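You operate a simulated robot arm through the tools that you are given. There is no shell and no other tool. Be economical: measure what you need, move in short steps, check, and stop when the job is done.

The job below is to be done with a simulated two-armed robot. You get a single attempt, and the scene is never put back.

Task
On the top of the grey bench, fold the blue cloth in half, so that its two long edges meet.

The check looks at the end state, three seconds after you hand in, the way a careful person would. Anything else that was tipped, shoved, dropped, spilled or broken makes it a failure. Flat cloth is picked up by pressing the open fingertips on it (5 to 10 N) and closing them slowly along it; thin cloth reads only 2 to 8 mm in the jaws.

Robot
Two 7-joint arms with two-finger parallel grippers on one trunk, on a base that drives. Base frame: it is fixed to the floor where the robot stands at the start and does not move with it; the origin is under the middle of the robot, x ahead of it, y to its left, z up; the surface under the hand at the start is at about z = 0.86. Lengths are in m, angles in degrees, forces in N, time in s.
The left shoulder is at the start at [0.07, 0.188, 1.24], the right one opposite. With the tool pointing down near the work surface each hand reaches from about 0.3 to 0.78 m from the robot's upright axis, wherever it stands, measured 20 degrees to its own side. Places, roughly: top of the grey bench [0.8, 0, 0.9]. Payload 3.91 kg a hand.
The TCP of each hand is the grasp point between the finger pads, 0.03 m short of the fingertips. In the tool frame z runs along the fingers and y along their closing line. The gripper opens to 0.11 m. The fingers are 0.02 m wide and 0.01 m thick; the gripper's body (0.048 by 0.112 m) begins 0.055 m behind the TCP.
Orientation is that of the tool frame in the base frame, as a unit quaternion [w, x, y, z]. With the fingers straight down and closing along the base's y, the tool's x points along the base's -x, its y along +y and its z along -z.

Tools
- The arms move only by the tool drive_tool. It takes "left_commands", "right_commands" or both (then of equal length, played together; a hand with none holds still); each is a list of rows, each a list of 7 numbers: the shift along the tool's x, y, z in cm, then the turn, a rotation vector about the tool's x, y, z in degrees, then the closure, from 0 (fully open) to 1 (shut). In form: [[tx, ty, tz, rx, ry, rz, claw], ...]. A call has 1 to 10 rows; each row shifts and turns the commanded pose from where the row before left it, along the tool's axes as they then stand. Each row takes 0.2 s and may step no farther than 0.05 m and 8.6 degrees from the row before; otherwise, or with a gripper value out of range, the whole call is refused. A pose out of reach is approached as far as the arm can. The call stops where the force on the tool passes 40 N (or 10 N more than at its start, if that is more) or the arm is blocked; 0.2 s more then pass. The fingers move at their own pace (about 0.072 m/s each) and stop on an object; they squeeze with about 32 N. The grip force told is the motor's: it shows also when the fingers shut on nothing. Time passes only in rows, and 0.2 s behind the last, so rows that do not move let the fingers close. The reply holds the time, the measured pose of the TCP, the force on the tool along the base axes, the opening and the grip force, in the units named above and with some noise, with the torque about the TCP (base axes, N m) and any sound that the robot's microphone picked up.
- Cameras (640 x 400 px; columns grow to the right, rows downward): "scene" is now at [0.1098, -0.0028, 1.4244]; the picture's right is [-0.03, -1.00, 0.00], its down [-0.92, 0.02, -0.40] and it looks along [0.40, -0.01, -0.92] (base axes); focal length 219 px, centre (320, 200). "left" rides on the left gripper at [0.072, -0.017, -0.103] in its tool frame; the picture's right is [0.23, 0.97, 0.00], its down [-0.76, 0.18, -0.62] and it looks along [-0.61, 0.14, 0.78] (tool axes); focal length 222 px, centre (320, 200). "right" rides on the right gripper at [0.072, 0.017, -0.103] in its tool frame; the picture's right is [-0.23, 0.97, 0.00], its down [-0.76, -0.18, -0.62] and it looks along [-0.61, -0.14, 0.78] (tool axes); focal length 222 px, centre (320, 200). There is no depth. A picture from a camera that has moved, and an enlarged one, comes with that camera's place and axes in the base frame and with its lens.
- grab_frame(camera): a new picture of that camera. The clock stands still meanwhile.
- raise_lower(by): slides the trunk up (or, below 0, down) by that many m; the arms and the scene camera ride with it, the base frame stays. It gives what a move gives, with no picture.
- steer(legs): drives the robot by 1 to 6 legs, each [ahead, turn to the left] in m and degrees, along the robot's own axes; the way and the turn of a leg run together, so that a leg with both is an arc; at most 1.5 m and 180 degrees a leg. The arms and the cameras ride along, it lands a little off, and it stops where it bumps. It gives what a move gives.
- turn_head(pan, tilt): turns the head with the scene camera to pan (to the left, within 86 degrees either way) and tilt (down, from -29 to 69), counted from straight ahead of the robot. It gives what a move gives.
- close_up(camera, box): a new picture of the part [left, top, right, bottom] of that camera's present view, enlarged. The clock stands still meanwhile.
- job_done(): hands the job in; it is judged then, once.

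Work in short steps. Places have to be worked out from the pictures, the camera data and where the tool is seen: move nearer, look again, correct. Check each grasp and each placing, and mend what went wrong. You have 120 turns and 100 pictures in all, those below and enlarged ones among them. Open the grippers and draw the arms clear of the work before you hand the job in, unless the task says otherwise; then end with one line.

The tools are called as a command line: name --argument value ..., lists and objects as JSON in quotes. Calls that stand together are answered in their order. drive_tool: Moves the arms, as the interface text tells. Its arguments: {"type":"object","properties":{"left_commands":{"type":"array","items":{"type":"array","items":{"type":"number"}}},"right_commands":{"type":"array","items":{"type":"array","items":{"type":"number"}}}},"required":[]} The other tools are called the same way: raise_lower (by) slides the trunk up or down; steer (legs) drives the base; turn_head (pan, tilt) turns the head that bears the scene camera; grab_frame (camera) takes a picture; close_up (camera, box) takes an enlarged picture of a part of a camera's view; job_done () hands the job in.

At the start:

```text
clock: 0.0
left_ee_pos: [0.4796, 0.4133, 1.1026]
left_tool_rot: [0.0, 0.0, 1.0, 0.0]
left_ft_force: [-0.6, 0.6, 0.5]
left_torque: [0.01, 0.0, -0.01]
left_width: 0.1102
left_grasp_force: 0.0
right_ee_pos: [0.379, -0.0763, 1.0605]
right_tool_rot: [0.001, 0.0, 1.0, 0.0]
right_ft_force: [0.0, 0.1, 0.4]
right_torque: [0.01, -0.02, 0.01]
right_width: 0.1099
right_grasp_force: 0.0
trunk travel left (down, up): [-0.75, 0.19]
robot x, y, heading: [0.0022, -0.0032, 0.2]
head pan, tilt: [-1.5, 66.3]
```

scene: 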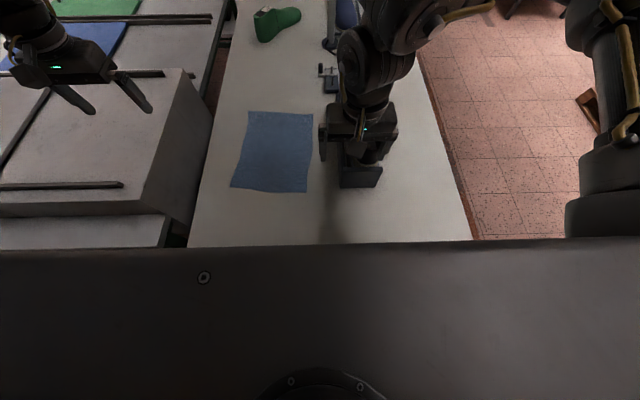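
right: 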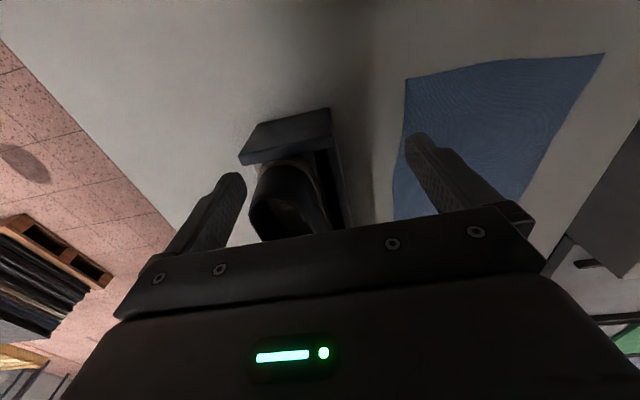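
left: 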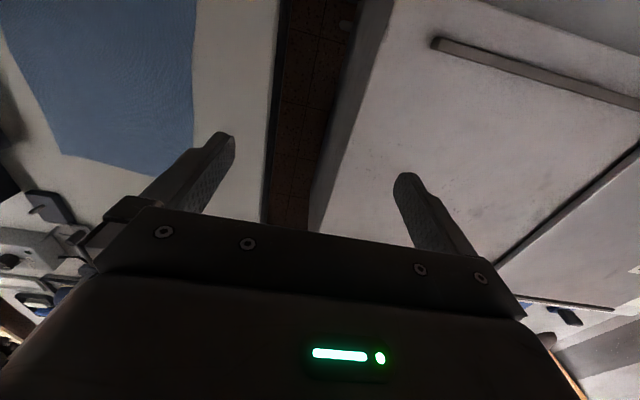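

I put the cloth at about x 0.38–0.69, y 0.01–0.24, with its long edges running along x. A dark object stands near the right hand, so I look closer first.

close_up --camera "scene" --box '[200, 60, 440, 210]'

close_up --camera "right" --box '[200, 40, 640, 260]'

```text
2.67 times, centred on (320, 135) of scene
camera zoom: at [0.1098, -0.0028, 1.4244], right [-0.03, -1.0, 0.0], down [-0.92, 0.02, -0.4], along [0.4, -0.01, -0.92], focal length 584 px, centre (320, 373)
```

zoom: 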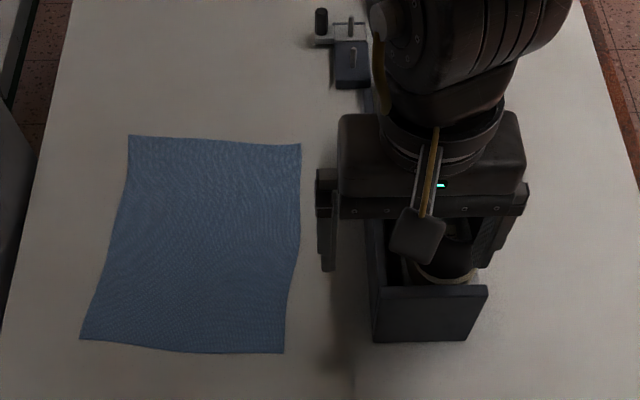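

```text
1.45 times, centred on (420, 150) of right
camera zoom: at [0.3068, -0.0581, 1.1623], right [0.23, 0.97, 0.0], down [0.76, -0.18, 0.62], along [0.61, -0.14, -0.78], focal length 323 px, centre (174, 273)
```

zoom: 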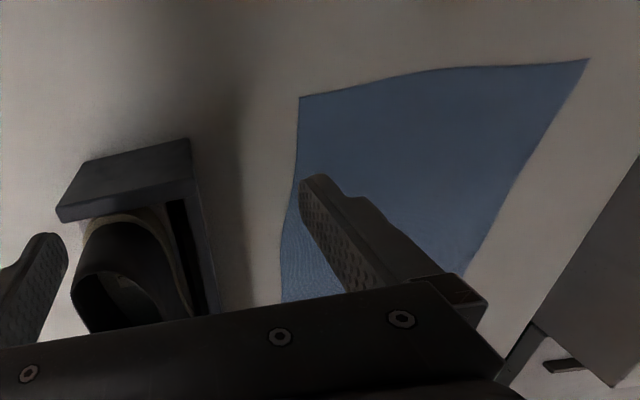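

The dark box on the bench spans about y −0.065 to −0.18, so I'll fold the left edge over to the right with the left hand, one corner at a time. I raise the right hand and move it aside, and bring the left hand above the near-left corner.

drive_tool --right_commands '[[0, 0, -5, 0, 0, 0, 0], [0, 0, -4, 0, 0, 0, 0], [0, -5, 0, 0, 0, 0, 0], [0, -5, 0, 0, 0, 0, 0], [0, -5, 0, 0, 0, 0, 0], [0, -5, 0, 0, 0, 0, 0], [0, -5, 0, 0, 0, 0, 0], [0, 0, 0, 0, 0, 0, 0]]' --left_commands '[[0, 0, 0, 0, 0, 0, 0], [1.0, -3, 0, 0, 0, 0, 0], [1, -3, 0, 0, 0, 0, 0], [1, -3, 1, 0, 0, 0, 0], [1, -3, 2, 0, 0, 0, 0], [1, -3, 2, 0, 0, 0, 0], [1, -2.7, 3, 0, 0, 0, 0], [0, 0, 2, 0, 0, 0, 0]]'

grab_frame --camera "scene"

grab_frame --camera "left"

```text
clock: 1.8
left_ee_pos: [0.4529, 0.2632, 1.0016]
left_tool_rot: [0.0, 0.0, 1.0, -0.001]
left_ft_force: [-0.3, -1.0, 0.6]
left_torque: [-0.02, 0.01, -0.03]
left_width: 0.1099
left_grasp_force: 0.0
left hand out of reach, approached as far as the arm can: row 6, 7
right_ee_pos: [0.3508, -0.2769, 1.1391]
right_tool_rot: [0.0, 0.0, 1.0, -0.002]
right_ft_force: [-0.9, 0.3, 0.7]
right_torque: [0.01, 0.01, -0.01]
right_width: 0.1099
right_grasp_force: 0.0
right hand out of reach, approached as far as the arm can: row 6, 7
trunk travel left (down, up): [-0.75, 0.19]
robot x, y, heading: [-0.0041, 0.0008, 0.3]
head pan, tilt: [-1.5, 66.3]
```

```text
94 pictures are left
camera scene: at [0.1105, -0.0017, 1.4244], right [-0.03, -1.0, 0.0], down [-0.92, 0.02, -0.4], along [0.4, -0.01, -0.92], focal length 219 px, centre (320, 200)
```

scene: 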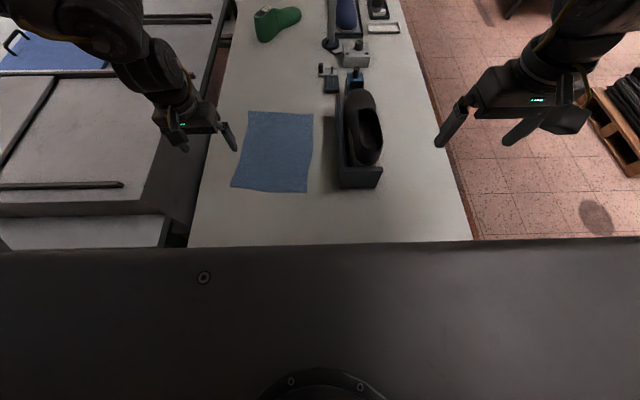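

```text
93 pictures are left
camera left: at [0.3805, 0.2473, 1.1042], right [-0.23, 0.97, 0.0], down [0.76, 0.18, 0.62], along [0.61, 0.14, -0.78], focal length 222 px, centre (320, 200)
```

left: 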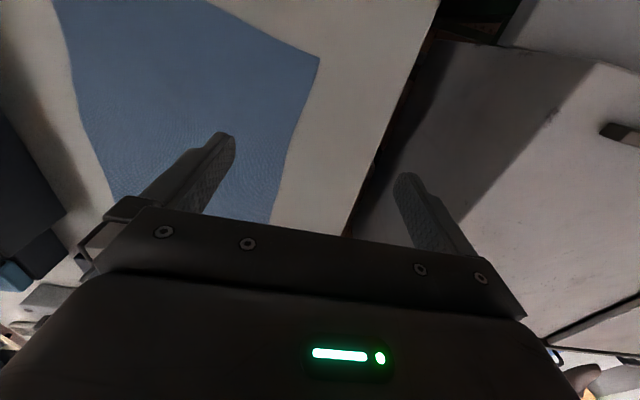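

Both hands fell short of their commands in the last rows. I hold for a moment to see whether they are only lagging.

drive_tool --left_commands '[[0, 0, 0, 0, 0, 0, 0.6], [0, 0, 0, 0, 0, 0, 0.6]]' --right_commands '[[0, 0, 0, 0, 0, 0, 0], [0, 0, 0, 0, 0, 0, 0]]'

```text
clock: 2.4
left_ee_pos: [0.4534, 0.2623, 1.0015]
left_tool_rot: [-0.001, 0.0, 1.0, 0.001]
left_ft_force: [-0.3, -0.3, 0.6]
left_torque: [0.01, 0.03, -0.02]
left_width: 0.0439
left_grasp_force: 0.1
right_ee_pos: [0.3511, -0.2772, 1.1401]
right_tool_rot: [-0.001, 0.0, 1.0, 0.0]
right_ft_force: [-0.5, 0.4, -0.2]
right_torque: [-0.01, -0.03, -0.03]
right_width: 0.1101
right_grasp_force: 0.0
trunk travel left (down, up): [-0.75, 0.19]
robot x, y, heading: [0.0012, 0.0017, -0.1]
head pan, tilt: [-1.5, 66.3]
```

The left hand has settled at (0.453, 0.262, 1.00). I command the remaining shift toward the near corner.

drive_tool --left_commands '[[0, -1.3, 1, 0, 0, 0, 0.6], [0, -1.3, 1, 0, 0, 0, 0.6], [1.5, 0, 1, 0, 0, 0, 0.6], [1.5, 0, 1, 0, 0, 0, 0.6], [0, 0, 0, 0, 0, 0, 0.6]]'

grab_frame --camera "left"

```text
clock: 3.6
left_ee_pos: [0.4489, 0.2574, 0.9675]
left_tool_rot: [-0.001, 0.002, 1.0, -0.001]
left_ft_force: [-0.1, 0.3, -0.6]
left_torque: [0.02, 0.0, 0.02]
left_width: 0.0439
left_grasp_force: 0.0
left hand out of reach, approached as far as the arm can: row 1, 2, 3, 4
right_ee_pos: [0.3512, -0.2771, 1.1406]
right_tool_rot: [0.0, 0.0, 1.0, 0.0]
right_ft_force: [0.5, -0.4, 0.8]
right_torque: [0.02, -0.01, 0.02]
right_width: 0.11
right_grasp_force: 0.1
trunk travel left (down, up): [-0.75, 0.19]
robot x, y, heading: [0.0002, -0.0008, -0.3]
head pan, tilt: [-1.5, 66.3]
```

```text
92 pictures are left
camera left: at [0.3761, 0.2414, 1.0697], right [-0.22, 0.97, 0.0], down [0.76, 0.18, 0.62], along [0.61, 0.14, -0.78], focal length 222 px, centre (320, 200)
```

left: 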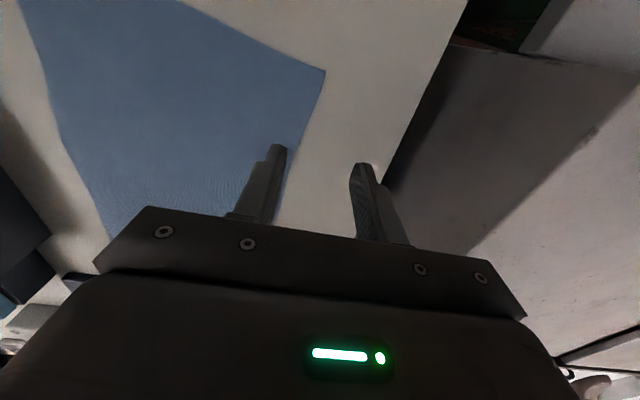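

The arm is too folded to come nearer at this height. I raise the trunk 0.12 m to unfold it, then lower the hand again.

raise_lower --by 0.12

drive_tool --left_commands '[[0, -1.3, 3, 0, 0, 0, 0.6], [0, -1.0, 3, 0, 0, 0, 0.6], [1.5, 0, 3, 0, 0, 0, 0.6], [1.5, 0, 3, 0, 0, 0, 0.6], [0, 0, 1, 0, 0, 0, 0.6], [0, 0, 0, 0, 0, 0, 0.6]]'

grab_frame --camera "left"

```text
clock: 5.1
left_ee_pos: [0.4493, 0.2583, 1.0868]
left_tool_rot: [-0.002, 0.002, 1.0, -0.001]
left_ft_force: [0.0, -0.8, 0.1]
left_torque: [0.01, 0.02, 0.04]
left_width: 0.0441
left_grasp_force: 0.1
right_ee_pos: [0.3516, -0.2777, 1.2599]
right_tool_rot: [0.0, 0.001, 1.0, 0.0]
right_ft_force: [0.2, -0.1, -0.8]
right_torque: [-0.02, 0.0, -0.03]
right_width: 0.1099
right_grasp_force: 0.1
trunk travel left (down, up): [-0.87, 0.07]
robot x, y, heading: [-0.0038, -0.003, 0.0]
head pan, tilt: [-1.5, 66.3]
```

```text
clock: 6.5
left_ee_pos: [0.3943, 0.2968, 1.027]
left_tool_rot: [-0.001, 0.001, 1.0, -0.001]
left_ft_force: [0.1, -0.3, 0.0]
left_torque: [0.01, -0.05, 0.0]
left_width: 0.0437
left_grasp_force: 0.1
left hand out of reach, approached as far as the arm can: row 1, 2, 3, 4, 5
right_ee_pos: [0.3513, -0.2785, 1.2588]
right_tool_rot: [0.0, 0.0, 1.0, 0.0]
right_ft_force: [-0.4, -0.6, -0.1]
right_torque: [-0.03, 0.0, -0.02]
right_width: 0.1101
right_grasp_force: 0.1
trunk travel left (down, up): [-0.87, 0.07]
robot x, y, heading: [0.001, 0.0011, 0.2]
head pan, tilt: [-1.5, 66.3]
```

```text
91 pictures are left
camera left: at [0.3201, 0.2802, 1.1287], right [-0.22, 0.97, 0.0], down [0.76, 0.18, 0.62], along [0.61, 0.14, -0.78], focal length 222 px, centre (320, 200)
```

left: 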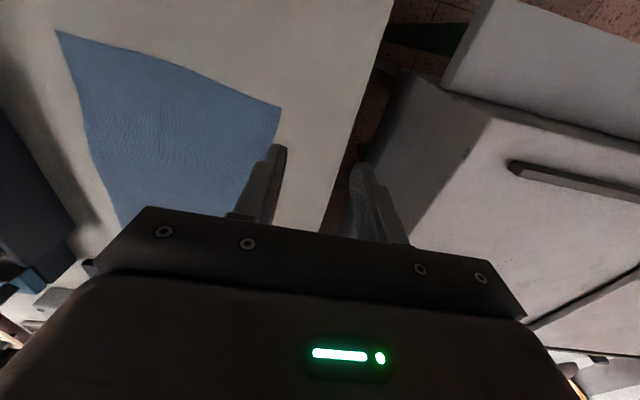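

The limit looks dependent on the arm's configuration, since the right hand began well inward. I move the left hand out to about (0.6, 0.2) to see whether it is freer there.

drive_tool --left_commands '[[-5, 0, 0, 0, 0, 0, 0.6], [-5, 0, 0, 0, 0, 0, 0.6], [-5, -2, 0, 0, 0, 0, 0.6], [-5, -4, 0, 0, 0, 0, 0.6], [0, -4, 0, 0, 0, 0, 0.6], [0, -2, 0, 0, 0, 0, 0.6], [0, 0, 0, 0, 0, 0, 0.6]]'

grab_frame --camera "scene"

```text
refused: row 3 steps farther than a row can; nothing moved
```

```text
90 pictures are left
camera scene: at [0.11, -0.0033, 1.5444], right [-0.03, -1.0, 0.0], down [-0.92, 0.02, -0.4], along [0.4, -0.01, -0.92], focal length 219 px, centre (320, 200)
```

scene: 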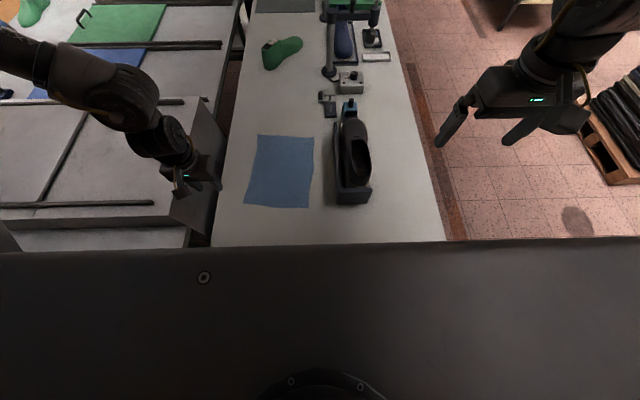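

One row stepped too far, so nothing moved. I send the same path again with smaller steps.

drive_tool --left_commands '[[-5, 0, 0, 0, 0, 0, 0.6], [-5, 0, 0, 0, 0, 0, 0.6], [-4, -2, 0, 0, 0, 0, 0.6], [-3.5, -3.5, 0, 0, 0, 0, 0.6], [0, -3, 0, 0, 0, 0, 0.6], [0, -2, 0, 0, 0, 0, 0.6], [0, 0, 0, 0, 0, 0, 0.6]]'

```text
clock: 8.1
left_ee_pos: [0.5013, 0.2743, 1.0983]
left_tool_rot: [-0.001, 0.001, 1.0, -0.003]
left_ft_force: [-1.0, 0.2, 0.7]
left_torque: [-0.03, 0.0, 0.0]
left_width: 0.0438
left_grasp_force: 0.1
left hand out of reach, approached as far as the arm can: row 1, 2, 3, 4, 5, 6
right_ee_pos: [0.3501, -0.2774, 1.2594]
right_tool_rot: [0.0, 0.001, 1.0, 0.0]
right_ft_force: [-0.7, 0.1, -0.2]
right_torque: [-0.01, -0.02, -0.02]
right_width: 0.1098
right_grasp_force: 0.0
trunk travel left (down, up): [-0.87, 0.07]
robot x, y, heading: [-0.0, 0.0004, 0.2]
head pan, tilt: [-1.5, 66.3]
```

The hand slid along some joint limit instead of following the command. I test whether it is wrist yaw by turning the hand about 32° clockwise.

drive_tool --left_commands '[[0, 0, 0, 0, 0, 8, 0.6], [0, 0, 0, 0, 0, 8, 0.6], [0, 0, 0, 0, 0, 8, 0.6], [0, 0, 0, 0, 0, 8, 0.6], [0, 0, 0, 0, 0, 0, 0.6], [-4, 0, 0, 0, 0, 0, 0.6], [0, 0, 0, 0, 0, 0, 0.6]]'

```text
clock: 9.7
left_ee_pos: [0.5148, 0.2767, 1.1077]
left_tool_rot: [0.0, 0.276, 0.961, -0.002]
left_ft_force: [0.1, 0.1, 0.6]
left_torque: [-0.02, -0.02, 0.02]
left_width: 0.044
left_grasp_force: 0.0
left hand out of reach, approached as far as the arm can: row 6
right_ee_pos: [0.3503, -0.2773, 1.2578]
right_tool_rot: [0.0, 0.001, 1.0, 0.0]
right_ft_force: [0.1, 0.8, -0.1]
right_torque: [-0.04, 0.01, 0.0]
right_width: 0.1102
right_grasp_force: 0.0
trunk travel left (down, up): [-0.87, 0.07]
robot x, y, heading: [-0.0067, -0.0007, -0.1]
head pan, tilt: [-1.5, 66.3]
```

Turning worked but the hand still can't go inward, so a joint is at its limit. I turn back, rise, and try going inward higher up.

drive_tool --left_commands '[[0, 0, -4, 0, 0, -8, 0.6], [0, 0, -4, 0, 0, -8, 0.6], [0, 0, -4, 0, 0, -8, 0.6], [0, 0, -3, 0, 0, -8, 0.6], [0, -4, 0, 0, 0, 0, 0.6], [0, -4, 0, 0, 0, 0, 0.6], [0, -4, 0, 0, 0, 0, 0.6], [0, 0, 0, 0, 0, 0, 0.6]]'

grab_frame --camera "scene"

```text
clock: 11.5
left_ee_pos: [0.4925, 0.2388, 1.2588]
left_tool_rot: [0.0, 0.001, 1.0, -0.003]
left_ft_force: [0.8, 0.5, -0.6]
left_torque: [0.03, 0.01, 0.04]
left_width: 0.0437
left_grasp_force: 0.1
left hand out of reach, approached as far as the arm can: row 5, 6, 7
right_ee_pos: [0.3516, -0.277, 1.2581]
right_tool_rot: [0.0, 0.001, 1.0, 0.0]
right_ft_force: [0.5, -0.7, 0.0]
right_torque: [-0.02, -0.04, 0.01]
right_width: 0.1099
right_grasp_force: 0.0
trunk travel left (down, up): [-0.87, 0.07]
robot x, y, heading: [0.0037, 0.0, -0.1]
head pan, tilt: [-1.5, 66.3]
```

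```text
89 pictures are left
camera scene: at [0.111, -0.0032, 1.5443], right [-0.03, -1.0, 0.0], down [-0.92, 0.02, -0.4], along [0.4, -0.01, -0.92], focal length 219 px, centre (320, 200)
```

scene: 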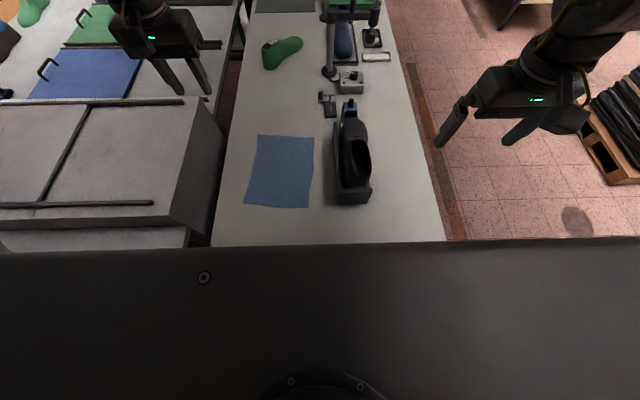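

The arm is now in a different, elbow-up posture. I try inward again, reaching out slightly at the same time.

drive_tool --left_commands '[[-3, 0, 0, 0, 0, 0, 0.6], [-3, 0, 0, 0, 0, 0, 0.6], [-2, -2, 0, 0, 0, 0, 0.6], [0, -3, 0, 0, 0, 0, 0.6], [0, -3, 0, 0, 0, 0, 0.6], [0, -3, 0, 0, 0, 0, 0.6], [0, 0, 0, 0, 0, 0, 0.6]]'

```text
clock: 13.1
left_ee_pos: [0.4916, 0.2405, 1.257]
left_tool_rot: [0.0, 0.001, 1.0, -0.004]
left_ft_force: [-0.2, 0.4, 0.5]
left_torque: [-0.03, 0.01, 0.05]
left_width: 0.044
left_grasp_force: 0.0
left hand out of reach, approached as far as the arm can: row 1, 2, 3, 4, 5, 6
right_ee_pos: [0.3498, -0.2778, 1.2591]
right_tool_rot: [0.0, 0.001, 1.0, 0.0]
right_ft_force: [0.7, 0.2, 0.2]
right_torque: [0.01, -0.01, -0.01]
right_width: 0.1099
right_grasp_force: 0.0
trunk travel left (down, up): [-0.87, 0.07]
robot x, y, heading: [0.0003, -0.0051, 0.3]
head pan, tilt: [-1.5, 66.3]
```

It is stuck here even when reaching outward. I turn the head to see how the left arm is folded.

turn_head --pan 35 --tilt 25

grab_frame --camera "scene"

```text
clock: 14.2
left_ee_pos: [0.4908, 0.2386, 1.2563]
left_tool_rot: [0.0, 0.002, 1.0, -0.002]
left_ft_force: [-0.6, 0.7, 0.0]
left_torque: [0.02, -0.02, 0.01]
left_width: 0.044
left_grasp_force: 0.1
right_ee_pos: [0.3492, -0.2784, 1.259]
right_tool_rot: [0.0, 0.0, 1.0, 0.0]
right_ft_force: [0.0, 0.0, 0.0]
right_torque: [0.02, 0.01, 0.04]
right_width: 0.1101
right_grasp_force: 0.1
trunk travel left (down, up): [-0.87, 0.07]
robot x, y, heading: [0.0046, 0.0002, 0.1]
head pan, tilt: [35.0, 25.0]
```

```text
88 pictures are left
camera scene: at [0.1261, 0.0511, 1.6013], right [0.57, -0.82, 0.0], down [-0.35, -0.24, -0.91], along [0.74, 0.52, -0.42], focal length 219 px, centre (320, 200)
```

scene: 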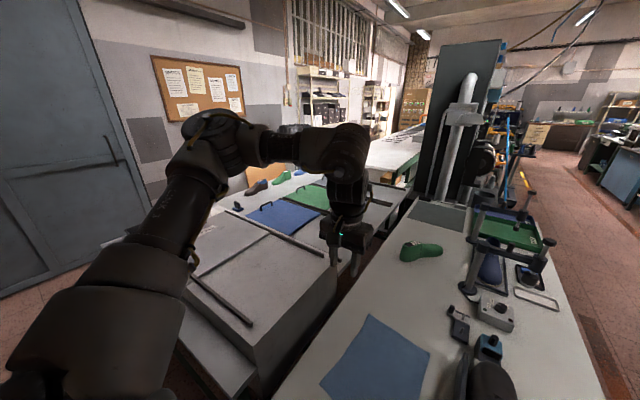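

The elbow points far out to the left. I lower the trunk back, then swing the hand out left and forward to unfold before coming inward again.

raise_lower --by -0.12

drive_tool --left_commands '[[0, 4, 0, 0, 0, 0, 0.6], [0, 4, 0, 0, 0, 0, 0.6], [0, 4, 0, 0, 0, 0, 0.6], [0, 4, 0, 0, 0, 0, 0.6], [-4, 0, 0, 0, 0, 0, 0.6], [-4, 0, 0, 0, 0, 0, 0.6], [-4, 0, 0, 0, 0, 0, 0.6], [-4, 0, 0, 0, 0, 0, 0.6], [0, 0, 0, 0, 0, 0, 0.6]]'

grab_frame --camera "scene"

```text
clock: 15.7
left_ee_pos: [0.4919, 0.2393, 1.1356]
left_tool_rot: [-0.001, 0.002, 1.0, -0.002]
left_ft_force: [0.4, -0.4, -0.8]
left_torque: [0.05, -0.03, -0.06]
left_width: 0.0438
left_grasp_force: 0.0
right_ee_pos: [0.3494, -0.2776, 1.1384]
right_tool_rot: [0.0, 0.001, 1.0, 0.0]
right_ft_force: [1.1, 0.5, 0.2]
right_torque: [0.0, 0.03, -0.04]
right_width: 0.1104
right_grasp_force: 0.1
trunk travel left (down, up): [-0.75, 0.19]
robot x, y, heading: [0.0017, -0.0022, -0.1]
head pan, tilt: [35.0, 25.0]
```

```text
clock: 17.7
left_ee_pos: [0.6083, 0.4066, 1.1205]
left_tool_rot: [0.002, 0.002, 1.0, -0.003]
left_ft_force: [0.1, 0.0, 0.3]
left_torque: [0.0, -0.03, 0.0]
left_width: 0.0442
left_grasp_force: 0.0
left hand out of reach, approached as far as the arm can: row 7, 8
right_ee_pos: [0.3494, -0.2781, 1.1383]
right_tool_rot: [0.0, 0.001, 1.0, 0.0]
right_ft_force: [0.2, -0.6, 0.8]
right_torque: [0.0, -0.02, 0.01]
right_width: 0.1101
right_grasp_force: 0.0
trunk travel left (down, up): [-0.75, 0.19]
robot x, y, heading: [-0.0009, 0.0004, 0.0]
head pan, tilt: [35.0, 25.0]
```

```text
87 pictures are left
camera scene: at [0.1259, 0.0503, 1.4815], right [0.57, -0.82, 0.0], down [-0.35, -0.24, -0.91], along [0.74, 0.52, -0.42], focal length 219 px, centre (320, 200)
```

scene: 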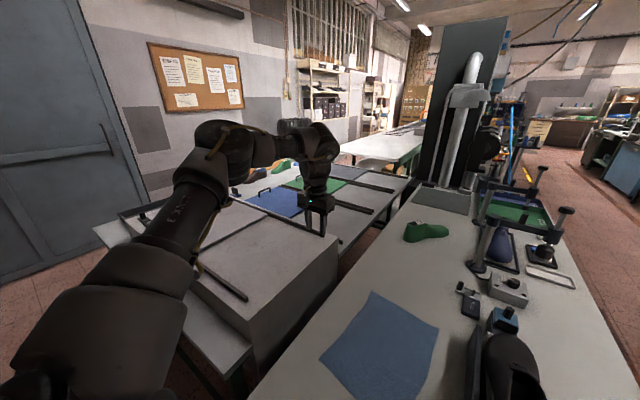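

From here, at (0.608, 0.407), I move inward along y.

drive_tool --left_commands '[[0, -4, 0, 0, 0, 0, 0.6], [0, -4, 0, 0, 0, 0, 0.6], [0, -4, 0, 0, 0, 0, 0.6], [0, -4, 0, 0, 0, 0, 0.6], [0, -4, 0, 0, 0, 0, 0.6], [0, 0, 0, 0, 0, 0, 0.6]]'

```text
clock: 19.1
left_ee_pos: [0.535, 0.263, 1.0989]
left_tool_rot: [0.001, 0.0, 1.0, -0.003]
left_ft_force: [0.3, -0.1, -1.2]
left_torque: [0.01, -0.03, -0.03]
left_width: 0.0438
left_grasp_force: 0.0
left hand out of reach, approached as far as the arm can: row 1, 2, 3, 4, 5
right_ee_pos: [0.3505, -0.2766, 1.14]
right_tool_rot: [0.0, 0.0, 1.0, 0.0]
right_ft_force: [-0.5, -0.2, 1.1]
right_torque: [-0.01, 0.01, 0.02]
right_width: 0.1099
right_grasp_force: 0.0
trunk travel left (down, up): [-0.75, 0.19]
robot x, y, heading: [-0.0015, -0.0007, 0.1]
head pan, tilt: [35.0, 25.0]
```

It slid along the limit again. I try turning the hand the other way (counter-clockwise) while going inward.

drive_tool --left_commands '[[0, 0, 0, 0, 0, -8, 0.6], [0, 0, 0, 0, 0, -8, 0.6], [0, 0, 0, 0, 0, -8, 0.6], [0, 0, 0, 0, 0, -8, 0.6], [0, 0, 0, 0, 0, -8, 0.6], [0, -3, 0, 0, 0, 0, 0.6], [0, -3, 0, 0, 0, 0, 0.6], [0, -3, 0, 0, 0, 0, 0.6], [0, 0, 0, 0, 0, 0, 0.6]]'

grab_frame --camera "scene"

```text
clock: 21.1
left_ee_pos: [0.5935, 0.3353, 1.0903]
left_tool_rot: [-0.001, -0.339, 0.941, -0.004]
left_ft_force: [0.0, -0.2, 0.8]
left_torque: [-0.01, 0.02, 0.03]
left_width: 0.0442
left_grasp_force: 0.0
left hand out of reach, approached as far as the arm can: row 3, 4, 5, 6, 7, 8
right_ee_pos: [0.3508, -0.2783, 1.1383]
right_tool_rot: [0.0, 0.001, 1.0, 0.0]
right_ft_force: [0.6, 0.1, 0.1]
right_torque: [-0.01, 0.0, 0.03]
right_width: 0.11
right_grasp_force: 0.0
trunk travel left (down, up): [-0.75, 0.19]
robot x, y, heading: [0.0013, 0.0005, -0.1]
head pan, tilt: [35.0, 25.0]
```

```text
86 pictures are left
camera scene: at [0.1261, 0.0511, 1.4814], right [0.57, -0.82, 0.0], down [-0.35, -0.24, -0.91], along [0.74, 0.52, -0.42], focal length 219 px, centre (320, 200)
```

scene: 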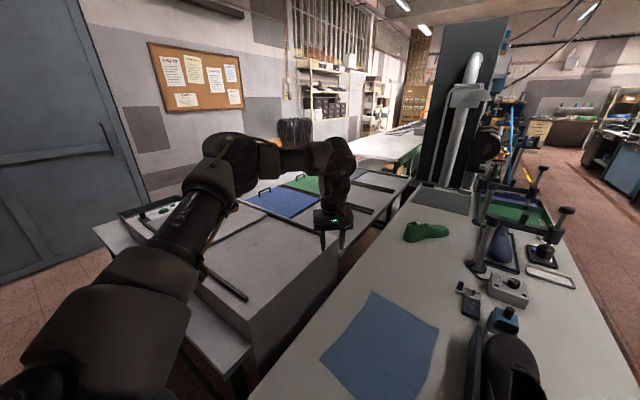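

Turning counter-clockwise pushed the hand outward, so clockwise should free it. I turn well clockwise.

drive_tool --left_commands '[[0, 0, 0, 0, 0, 8.5, 0.6], [0, 0, 0, 0, 0, 8.5, 0.6], [0, 0, 0, 0, 0, 8.5, 0.6], [0, 0, 0, 0, 0, 8.5, 0.6], [0, 0, 0, 0, 0, 8.5, 0.6], [0, 0, 0, 0, 0, 8.5, 0.6], [0, 0, 0, 0, 0, 8.5, 0.6], [0, 0, 0, 0, 0, 8.5, 0.6], [0, 0, 0, 0, 0, 8.5, 0.6], [0, 0, 0, 0, 0, 8.5, 0.6]]'

drive_tool --left_commands '[[0, 0, 0, 0, 0, 8.5, 0.6], [0, 0, 0, 0, 0, 8.5, 0.6], [0, 0, 0, 0, 0, 8.5, 0.6], [0, 0, 0, 0, 0, 8.5, 0.6], [0, 0, 0, 0, 0, 8.5, 0.6], [0, 0, 0, 0, 0, 2, 0.6], [-4, 0, 0, 0, 0, 0, 0.6], [-4, 0, 0, 0, 0, 0, 0.6], [-4, 0, 0, 0, 0, 0, 0.6], [0, 0, 0, 0, 0, 0, 0.6]]'

grab_frame --camera "scene"

```text
clock: 23.3
left_ee_pos: [0.594, 0.336, 1.091]
left_tool_rot: [0.003, 0.385, 0.923, -0.003]
left_ft_force: [0.4, -0.1, 0.3]
left_torque: [-0.01, 0.01, 0.0]
left_width: 0.044
left_grasp_force: 0.0
right_ee_pos: [0.3504, -0.2776, 1.1391]
right_tool_rot: [0.0, 0.0, 1.0, 0.0]
right_ft_force: [-0.3, 0.2, 0.0]
right_torque: [-0.02, 0.0, -0.01]
right_width: 0.1103
right_grasp_force: 0.0
trunk travel left (down, up): [-0.75, 0.19]
robot x, y, heading: [0.0002, 0.0001, -0.2]
head pan, tilt: [35.0, 25.0]
```

```text
clock: 25.5
left_ee_pos: [0.5401, 0.2659, 1.0952]
left_tool_rot: [0.003, 0.704, 0.71, -0.002]
left_ft_force: [0.6, 1.3, 0.6]
left_torque: [-0.03, 0.02, -0.01]
left_width: 0.0439
left_grasp_force: 0.0
left hand out of reach, approached as far as the arm can: row 7, 8, 9
right_ee_pos: [0.3498, -0.2783, 1.138]
right_tool_rot: [0.0, 0.0, 1.0, 0.001]
right_ft_force: [0.0, 0.5, 0.7]
right_torque: [0.0, 0.03, 0.02]
right_width: 0.11
right_grasp_force: 0.1
trunk travel left (down, up): [-0.75, 0.19]
robot x, y, heading: [0.0037, -0.002, 0.0]
head pan, tilt: [35.0, 25.0]
```

```text
85 pictures are left
camera scene: at [0.1264, 0.0513, 1.4814], right [0.57, -0.82, 0.0], down [-0.35, -0.24, -0.91], along [0.74, 0.52, -0.42], focal length 219 px, centre (320, 200)
```

scene: 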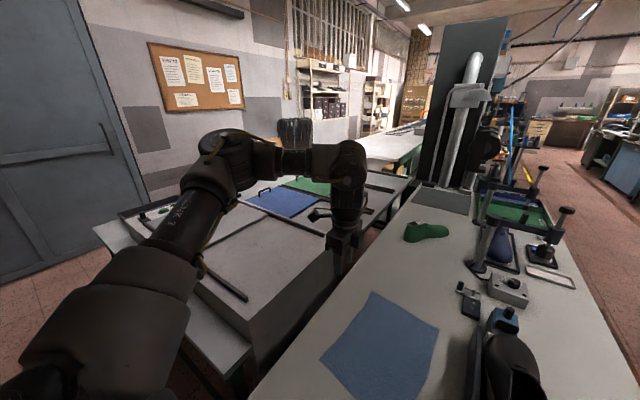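

The limit doesn't depend on yaw, so this left-arm posture just won't come inward. I move the left hand aside and test the right arm, which started well inward.

drive_tool --left_commands '[[4, 0, 0, 0, 0, 0, 0.6], [4, 0, 0, 0, 0, 0, 0.6], [4, 0, 0, 0, 0, 0, 0.6], [4, -2, 0, 0, 0, 0, 0.6], [0, -3, 0, 0, 0, 0, 0.6], [0, 0, 0, 0, 0, 0, 0.6], [0, 0, 0, 0, 0, 0, 0.6], [0, 0, 0, 0, 0, 0, 0.6], [0, 0, 0, 0, 0, 0, 0.6]]' --right_commands '[[0, 4, 0, 0, 0, 0, 0], [-1, 4, 0, 0, 0, 0, 0], [-2, 4, 0, 0, 0, 0, 0], [-2, 4, 0, 0, 0, 0, 0], [-3, 3, 0, 0, 0, 0, 0], [-3, 3, 0, 0, 0, 0, 0], [-3, 3, 0, 0, 0, 0, 0], [-3, 3, 0, 0, 0, 0, 0], [0, 0, 0, 0, 0, 0, 0]]'

turn_head --pan 0 --tilt 55

grab_frame --camera "scene"

```text
clock: 27.5
left_ee_pos: [0.4891, 0.4266, 1.0964]
left_tool_rot: [0.001, 0.705, 0.709, -0.001]
left_ft_force: [-0.2, 0.1, 0.3]
left_torque: [-0.01, 0.01, 0.02]
left_width: 0.044
left_grasp_force: 0.1
right_ee_pos: [0.52, 0.0029, 1.1399]
right_tool_rot: [0.001, 0.001, 1.0, 0.001]
right_ft_force: [0.3, -0.1, 0.2]
right_torque: [0.04, -0.02, 0.0]
right_width: 0.1099
right_grasp_force: 0.1
trunk travel left (down, up): [-0.75, 0.19]
robot x, y, heading: [0.0019, -0.0006, -0.2]
head pan, tilt: [35.0, 25.0]
```

```text
clock: 28.5
left_ee_pos: [0.4876, 0.4278, 1.0955]
left_tool_rot: [0.001, 0.705, 0.709, -0.002]
left_ft_force: [-0.1, -0.9, 0.9]
left_torque: [0.02, 0.01, 0.01]
left_width: 0.0437
left_grasp_force: 0.1
right_ee_pos: [0.5199, 0.0046, 1.1404]
right_tool_rot: [0.0, 0.0, 1.0, -0.001]
right_ft_force: [-0.2, 1.1, -0.1]
right_torque: [0.01, 0.01, 0.01]
right_width: 0.1098
right_grasp_force: 0.1
trunk travel left (down, up): [-0.75, 0.19]
robot x, y, heading: [-0.0006, -0.0003, 0.2]
head pan, tilt: [0.0, 55.0]
```

```text
84 pictures are left
camera scene: at [0.1232, -0.0008, 1.4374], right [0.0, -1.0, 0.0], down [-0.82, 0.0, -0.57], along [0.57, 0.0, -0.82], focal length 219 px, centre (320, 200)
```

scene: 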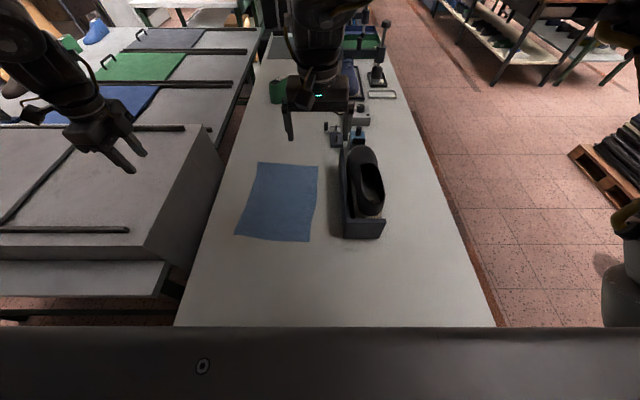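

The right arm reached (0.52, 0.004) freely. I go on toward the left edge to find its range.

drive_tool --right_commands '[[0, 4, 0, 0, 0, 0, 0.6], [0, 4, 0, 0, 0, 0, 0.6], [0, 4, 0, 0, 0, 0, 0.6], [0, 4, 0, 0, 0, 0, 0.6], [0, 4, 0, 0, 0, 0, 0.6], [0, 3, 0, 0, 0, 0, 0.6], [0, 0, 0, 0, 0, 0, 0.6]]'

```text
clock: 30.1
left_ee_pos: [0.4891, 0.4282, 1.0955]
left_tool_rot: [0.002, 0.705, 0.71, -0.002]
left_ft_force: [1.5, 0.7, 0.0]
left_torque: [0.04, 0.0, -0.01]
left_width: 0.0442
left_grasp_force: 0.0
right_ee_pos: [0.4843, 0.13, 1.129]
right_tool_rot: [-0.008, 0.013, 1.0, 0.006]
right_ft_force: [0.1, -0.9, 0.6]
right_torque: [-0.02, -0.01, -0.01]
right_width: 0.044
right_grasp_force: 0.1
right hand out of reach, approached as far as the arm can: row 3, 4, 5, 6
trunk travel left (down, up): [-0.75, 0.19]
robot x, y, heading: [0.0011, 0.0018, 0.1]
head pan, tilt: [0.0, 55.0]
```

The right hand's inward limit is about y 0.13, so turning the robot left about 28° should bring the whole cloth into its range. I pull the right hand back toward the middle, then turn.

drive_tool --right_commands '[[0, -4, 0, 0, 0, 0, 0.6], [0, -4, -1, 0, 0, 0, 0.6], [0, -4, -1, 0, 0, 0, 0.6], [0, -4, 0, 0, 0, 0, 0.6], [0, 0, 0, 0, 0, 0, 0.6]]'

steer --legs '[[0, 28]]'

grab_frame --camera "scene"

```text
clock: 31.3
left_ee_pos: [0.4886, 0.4275, 1.0945]
left_tool_rot: [0.002, 0.705, 0.709, -0.002]
left_ft_force: [0.6, 0.4, 0.2]
left_torque: [-0.02, -0.02, 0.01]
left_width: 0.0442
left_grasp_force: 0.2
right_ee_pos: [0.4755, -0.0192, 1.1538]
right_tool_rot: [0.0, 0.0, 1.0, -0.001]
right_ft_force: [-0.5, 0.2, 0.5]
right_torque: [-0.06, 0.01, -0.01]
right_width: 0.0437
right_grasp_force: 0.0
trunk travel left (down, up): [-0.75, 0.19]
robot x, y, heading: [0.0006, -0.0024, 0.1]
head pan, tilt: [0.0, 55.0]
```

```text
clock: 33.1
left_ee_pos: [0.2291, 0.6065, 1.0935]
left_tool_rot: [0.002, 0.511, 0.859, -0.002]
left_ft_force: [-0.5, 0.3, -0.1]
left_torque: [0.01, -0.02, 0.0]
left_width: 0.044
left_grasp_force: 0.1
right_ee_pos: [0.4306, 0.2058, 1.1535]
right_tool_rot: [0.0, -0.243, 0.97, 0.0]
right_ft_force: [-0.6, 0.7, 0.3]
right_torque: [0.03, 0.01, -0.03]
right_width: 0.0436
right_grasp_force: 0.1
trunk travel left (down, up): [-0.75, 0.19]
robot x, y, heading: [-0.0025, 0.0001, 28.1]
head pan, tilt: [0.0, 55.0]
```

```text
83 pictures are left
camera scene: at [0.1086, 0.0563, 1.4374], right [0.47, -0.88, 0.0], down [-0.72, -0.39, -0.57], along [0.51, 0.27, -0.82], focal length 219 px, centre (320, 200)
```

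scene: 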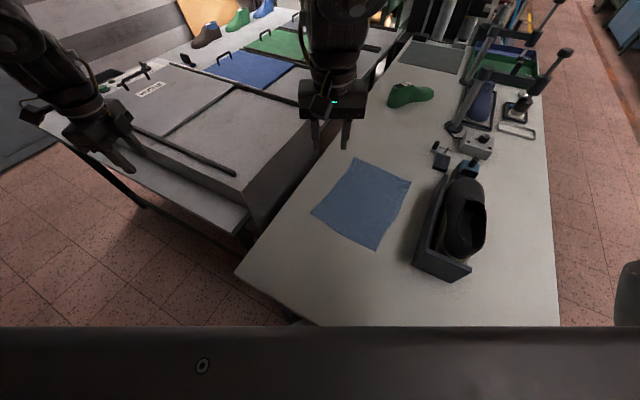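

The turn went cleanly, and corners from the new picture agree with the old: left edge (0.41, 0.247)–(0.695, 0.222), right edge (0.39, 0.027)–(0.685, 0.011). I square the right hand to the bench and bring it down above the near-left corner.

drive_tool --right_commands '[[0, 0, 0, 0, 0, 7, 0.6], [0, 0, 0, 0, 0, 7, 0.6], [0, 0, 0, 0, 0, 7, 0.6], [0, 0, 0, 0, 0, 7, 0.6], [0.6, 2.9, 3, 0, 0, 0, 0.6], [0, 0, 4.5, 0, 0, 0, 0.6], [0, 0, 4.5, 0, 0, 0, 0.6], [0, 0, 4, 0, 0, 0, 0.6], [0, 0, 3, 0, 0, 0, 0.6], [0, 0, 0, 0, 0, 0, 0.6]]'

grab_frame --camera "scene"

grab_frame --camera "right"

```text
clock: 35.3
left_ee_pos: [0.2287, 0.6058, 1.0965]
left_tool_rot: [0.001, 0.511, 0.86, -0.002]
left_ft_force: [-0.8, -0.9, 0.7]
left_torque: [0.0, 0.0, 0.01]
left_width: 0.0438
left_grasp_force: 0.1
right_ee_pos: [0.4223, 0.2335, 0.9628]
right_tool_rot: [0.001, 0.001, 1.0, 0.0]
right_ft_force: [-0.2, 0.0, -0.3]
right_torque: [0.0, 0.04, 0.0]
right_width: 0.0439
right_grasp_force: 0.0
trunk travel left (down, up): [-0.75, 0.19]
robot x, y, heading: [-0.0, -0.0075, 28.1]
head pan, tilt: [0.0, 55.0]
```

```text
82 pictures are left
camera scene: at [0.1078, 0.0558, 1.4375], right [0.47, -0.88, 0.0], down [-0.72, -0.39, -0.57], along [0.51, 0.27, -0.82], focal length 219 px, centre (320, 200)
```

scene: 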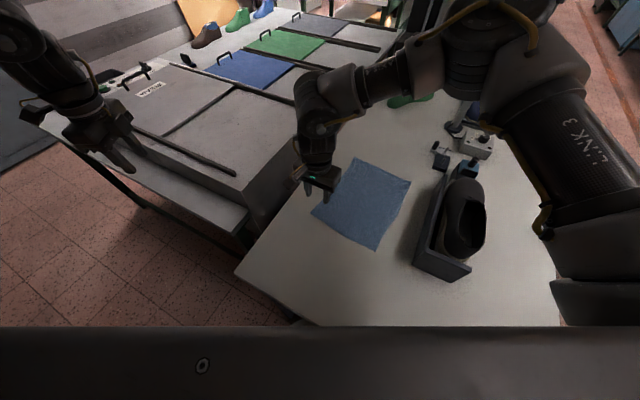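

```text
81 pictures are left
camera right: at [0.3492, 0.2512, 1.0649], right [0.23, 0.97, 0.0], down [0.76, -0.18, 0.62], along [0.61, -0.14, -0.78], focal length 222 px, centre (320, 200)
```

right: 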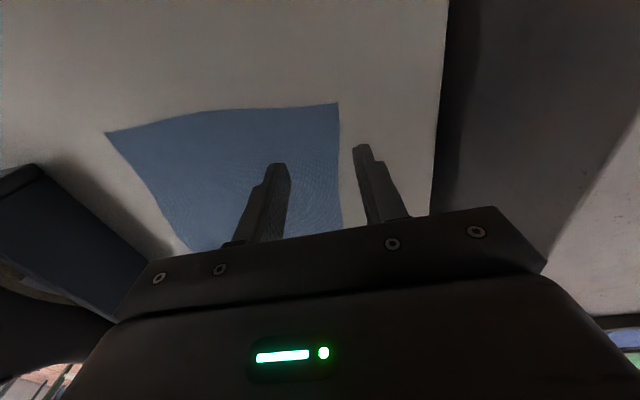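

The corner reads (0.407, 0.254) here. I shift 0.8 cm left and come down to just above the surface.

drive_tool --right_commands '[[-0.2, 0.8, 2.5, 0, 0, 0, 0.6], [0, 0, 2, 0, 0, 0, 0.6], [0, 0, 1, 0, 0, 0, 0.6], [0, 0, 0, 0, 0, 0, 0.6]]'

drive_tool --right_commands '[[0, 0, 0.5, 0, 0, 0, 0.6], [0, 0, 0.3, 0, 0, 0, 0.6], [0, 0, 0, 0, 0, 0, 0.6]]'

close_up --camera "right" --box '[200, 60, 440, 210]'

```text
clock: 36.3
left_ee_pos: [0.2294, 0.6071, 1.0952]
left_tool_rot: [0.003, 0.511, 0.86, -0.001]
left_ft_force: [0.4, 0.7, 0.3]
left_torque: [0.01, 0.01, 0.0]
left_width: 0.0437
left_grasp_force: 0.0
right_ee_pos: [0.4241, 0.2437, 0.9086]
right_tool_rot: [-0.001, -0.001, 1.0, 0.001]
right_ft_force: [0.9, 0.3, 0.2]
right_torque: [0.01, 0.0, -0.06]
right_width: 0.0438
right_grasp_force: 0.1
trunk travel left (down, up): [-0.75, 0.19]
robot x, y, heading: [0.0027, -0.0008, 28.1]
head pan, tilt: [0.0, 55.0]
```

```text
clock: 37.1
left_ee_pos: [0.2288, 0.6084, 1.094]
left_tool_rot: [0.002, 0.512, 0.859, -0.002]
left_ft_force: [0.6, -0.4, 0.6]
left_torque: [0.0, 0.01, 0.01]
left_width: 0.0442
left_grasp_force: 0.0
right_ee_pos: [0.4236, 0.2435, 0.9005]
right_tool_rot: [0.0, -0.001, 1.0, 0.0]
right_ft_force: [-0.3, -0.4, 0.3]
right_torque: [0.01, 0.01, -0.02]
right_width: 0.044
right_grasp_force: 0.0
trunk travel left (down, up): [-0.75, 0.19]
robot x, y, heading: [-0.0003, -0.0026, 28.1]
head pan, tilt: [0.0, 55.0]
```

```text
2.67 times, centred on (320, 135) of right
camera zoom: at [0.3522, 0.2613, 1.0026], right [0.23, 0.97, 0.0], down [0.76, -0.18, 0.62], along [0.61, -0.14, -0.78], focal length 592 px, centre (320, 373)
```

zoom: 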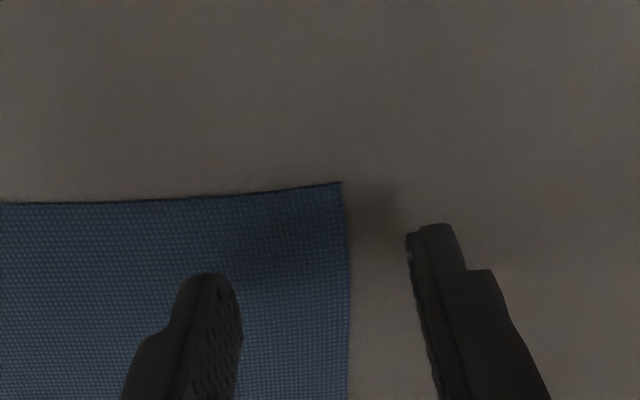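

The edge lies about 1.5 cm inside the outer fingertip. I shift 0.4 cm inward and press down gently.

drive_tool --right_commands '[[0, -0.4, 0.3, 0, 0, 0, 0.6], [0, 0, 0.3, 0, 0, 0, 0.6], [0, 0, 0.2, 0, 0, 0, 0.6], [0, 0, 0, 0, 0, 0, 0.6]]'

```text
clock: 38.1
left_ee_pos: [0.2282, 0.6078, 1.0957]
left_tool_rot: [0.002, 0.511, 0.859, -0.002]
left_ft_force: [0.1, 0.0, -0.4]
left_torque: [0.02, 0.03, 0.01]
left_width: 0.0442
left_grasp_force: 0.0
right_ee_pos: [0.4252, 0.2389, 0.8926]
right_tool_rot: [0.0, -0.001, 1.0, 0.0]
right_ft_force: [0.3, -0.7, -0.4]
right_torque: [-0.04, 0.0, 0.02]
right_width: 0.0441
right_grasp_force: 0.1
trunk travel left (down, up): [-0.75, 0.19]
robot x, y, heading: [0.0028, -0.0079, 28.2]
head pan, tilt: [0.0, 55.0]
```

No contact yet at z 0.8926. I step down further.

drive_tool --right_commands '[[0, 0, 0.2, 0, 0, 0, 0.6], [0, 0, 0.15, 0, 0, 0, 0.6], [0, 0, 0, 0, 0, 0, 0.6]]'

```text
clock: 38.9
left_ee_pos: [0.2277, 0.6062, 1.0958]
left_tool_rot: [0.003, 0.512, 0.859, 0.0]
left_ft_force: [0.0, -0.3, 0.1]
left_torque: [0.01, 0.0, -0.02]
left_width: 0.0441
left_grasp_force: 0.0
right_ee_pos: [0.4254, 0.2385, 0.8915]
right_tool_rot: [0.001, 0.0, 1.0, 0.001]
right_ft_force: [0.2, 0.8, 18.3]
right_torque: [-0.5, 0.05, 0.03]
right_width: 0.0439
right_grasp_force: 0.1
trunk travel left (down, up): [-0.75, 0.19]
robot x, y, heading: [-0.0027, -0.0007, 28.1]
head pan, tilt: [0.0, 55.0]
```

It now presses with 18 N, which is too hard. I back off about 1.3 mm.

drive_tool --right_commands '[[0, 0, -0.13, 0, 0, 0, 0.6], [0, 0, 0, 0, 0, 0, 0.6]]'

```text
clock: 39.5
left_ee_pos: [0.2272, 0.6059, 1.0953]
left_tool_rot: [0.003, 0.512, 0.859, 0.0]
left_ft_force: [0.1, -1.0, 0.3]
left_torque: [-0.01, -0.02, 0.02]
left_width: 0.0439
left_grasp_force: 0.1
right_ee_pos: [0.4247, 0.2394, 0.8908]
right_tool_rot: [0.001, 0.0, 1.0, 0.0]
right_ft_force: [-1.1, -0.1, 11.2]
right_torque: [-0.29, 0.05, -0.04]
right_width: 0.0447
right_grasp_force: 0.9
trunk travel left (down, up): [-0.75, 0.19]
robot x, y, heading: [-0.0022, 0.0008, 28.1]
head pan, tilt: [0.0, 55.0]
```

It's at 11 N; I ease off slightly more and close the fingers slowly.

drive_tool --right_commands '[[0, 0, -0.06, 0, 0, 0, 0.62], [0, 0, 0, 0, 0, 0, 0.68], [0, 0, 0, 0, 0, 0, 0.74], [0, 0, 0, 0, 0, 0, 0.8], [0, 0, 0, 0, 0, 0, 0.86], [0, 0, 0, 0, 0, 0, 0.92], [0, 0, 0, 0, 0, 0, 0.97], [0, 0, 0, 0, 0, 0, 1.0], [0, 0, 0, 0, 0, 0, 1.0]]'

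close_up --camera "right" --box '[200, 60, 440, 210]'

```text
clock: 41.5
left_ee_pos: [0.2294, 0.6062, 1.0945]
left_tool_rot: [0.002, 0.512, 0.859, 0.0]
left_ft_force: [-0.1, -0.3, 0.4]
left_torque: [0.0, 0.01, 0.0]
left_width: 0.0439
left_grasp_force: 0.1
right_ee_pos: [0.4255, 0.2385, 0.8915]
right_tool_rot: [0.0, -0.001, 1.0, 0.0]
right_ft_force: [-0.2, -0.4, 1.6]
right_torque: [0.02, 0.04, -0.03]
right_width: 0.0019
right_grasp_force: 31.8
trunk travel left (down, up): [-0.75, 0.19]
robot x, y, heading: [-0.0031, -0.0015, 28.2]
head pan, tilt: [0.0, 55.0]
```

```text
2.67 times, centred on (320, 135) of right
camera zoom: at [0.3541, 0.2574, 0.9935], right [0.23, 0.97, 0.0], down [0.76, -0.18, 0.62], along [0.61, -0.14, -0.78], focal length 592 px, centre (320, 373)
```

zoom: 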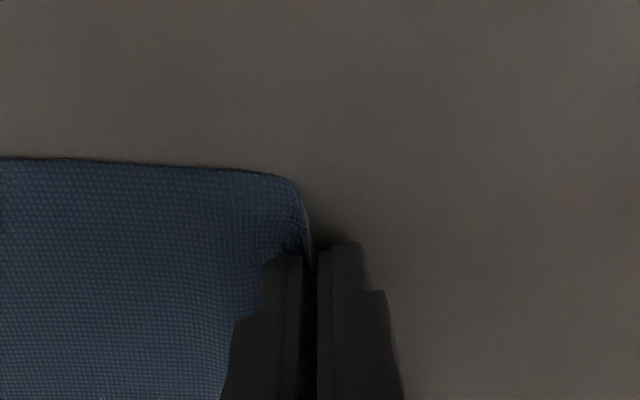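

Width is 1.9 mm and the cloth edge goes into the jaws. I lift a little to check the hold.

drive_tool --right_commands '[[0, -0.3, -1, 0, 0, 0, 1], [0, -0.5, -1, 0, 0, 0, 1], [0, -0.7, -1, 0, 0, 0, 1], [0, -1, -1, 0, 0, 0, 1], [0, 0, 0, 0, 0, 0, 1]]'

grab_frame --camera "right"

close_up --camera "scene" --box '[260, 130, 500, 280]'

```text
clock: 42.7
left_ee_pos: [0.2283, 0.6081, 1.095]
left_tool_rot: [0.003, 0.511, 0.859, -0.001]
left_ft_force: [0.2, -0.2, -0.2]
left_torque: [-0.04, -0.01, 0.0]
left_width: 0.0443
left_grasp_force: 0.1
right_ee_pos: [0.4268, 0.2143, 0.9313]
right_tool_rot: [0.001, 0.0, 1.0, 0.0]
right_ft_force: [-1.0, -0.1, 0.3]
right_torque: [-0.02, 0.0, -0.03]
right_width: 0.0019
right_grasp_force: 32.3
trunk travel left (down, up): [-0.75, 0.19]
robot x, y, heading: [-0.0022, 0.0009, 28.2]
head pan, tilt: [0.0, 55.0]
```

```text
78 pictures are left
camera right: at [0.3539, 0.2327, 1.0335], right [0.23, 0.97, 0.0], down [0.76, -0.18, 0.62], along [0.61, -0.14, -0.78], focal length 222 px, centre (320, 200)
```

right: 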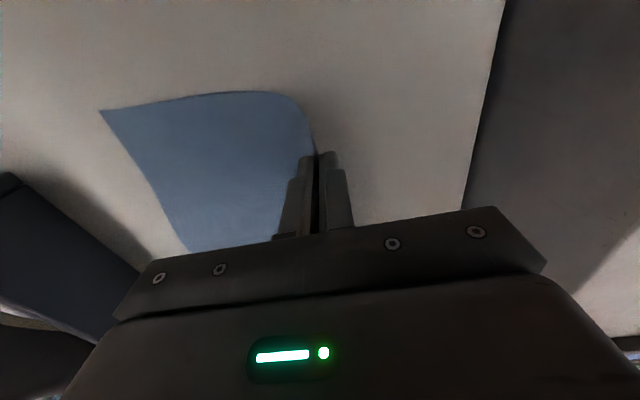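

```text
2.67 times, centred on (380, 205) of scene
camera zoom: at [0.1083, 0.0568, 1.4374], right [0.47, -0.88, 0.0], down [-0.72, -0.39, -0.57], along [0.51, 0.27, -0.82], focal length 584 px, centre (160, 187)
```

zoom: 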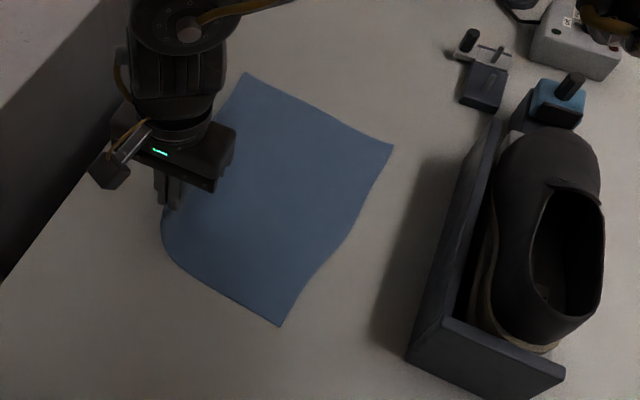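

The corner is held right at its edge. I carry it in an arc to the near-right corner, aiming for the hand at about (0.408, 0.027).

drive_tool --right_commands '[[0.3, -4, -2.5, 0, 0, 0, 1], [0.3, -4, -1.5, 0, 0, 0, 1], [0.3, -4, 0, 0, 0, 0, 1], [0.3, -3, 1.5, 0, 0, 0, 1], [0.3, -2, 2, 0, 0, 0, 1], [0.3, -1.2, 2, 0, 0, 0, 1], [0, -0.6, 1.2, 0, 0, 0, 1], [0, 0, 0, 0, 0, 0, 1]]'

grab_frame --camera "right"

close_up --camera "scene" --box '[260, 130, 500, 280]'

```text
clock: 44.5
left_ee_pos: [0.2296, 0.6065, 1.0944]
left_tool_rot: [0.003, 0.512, 0.859, -0.001]
left_ft_force: [-0.2, 1.1, -0.7]
left_torque: [0.0, 0.03, 0.02]
left_width: 0.044
left_grasp_force: 0.1
right_ee_pos: [0.4096, 0.0269, 0.9072]
right_tool_rot: [0.001, 0.0, 1.0, 0.0]
right_ft_force: [-1.2, 0.1, 0.9]
right_torque: [-0.01, 0.02, -0.02]
right_width: 0.002
right_grasp_force: 31.8
trunk travel left (down, up): [-0.75, 0.19]
robot x, y, heading: [-0.001, -0.0025, 28.2]
head pan, tilt: [0.0, 55.0]
```

```text
76 pictures are left
camera right: at [0.3372, 0.0447, 1.0081], right [0.23, 0.97, 0.0], down [0.76, -0.18, 0.62], along [0.61, -0.14, -0.78], focal length 222 px, centre (320, 200)
```

right: 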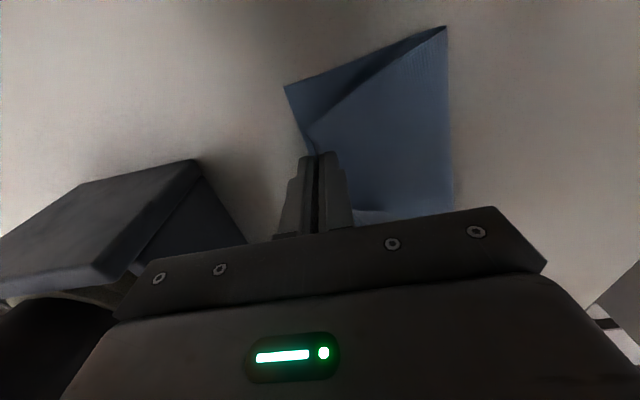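

```text
2.67 times, centred on (380, 205) of scene
camera zoom: at [0.1081, 0.0567, 1.4374], right [0.47, -0.88, 0.0], down [-0.72, -0.39, -0.57], along [0.51, 0.27, -0.82], focal length 584 px, centre (160, 187)
```

zoom: 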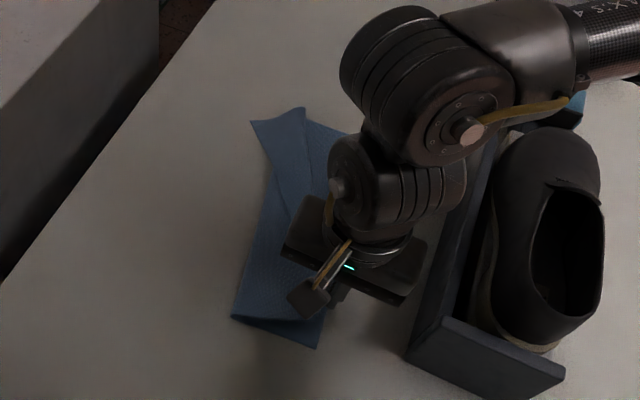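

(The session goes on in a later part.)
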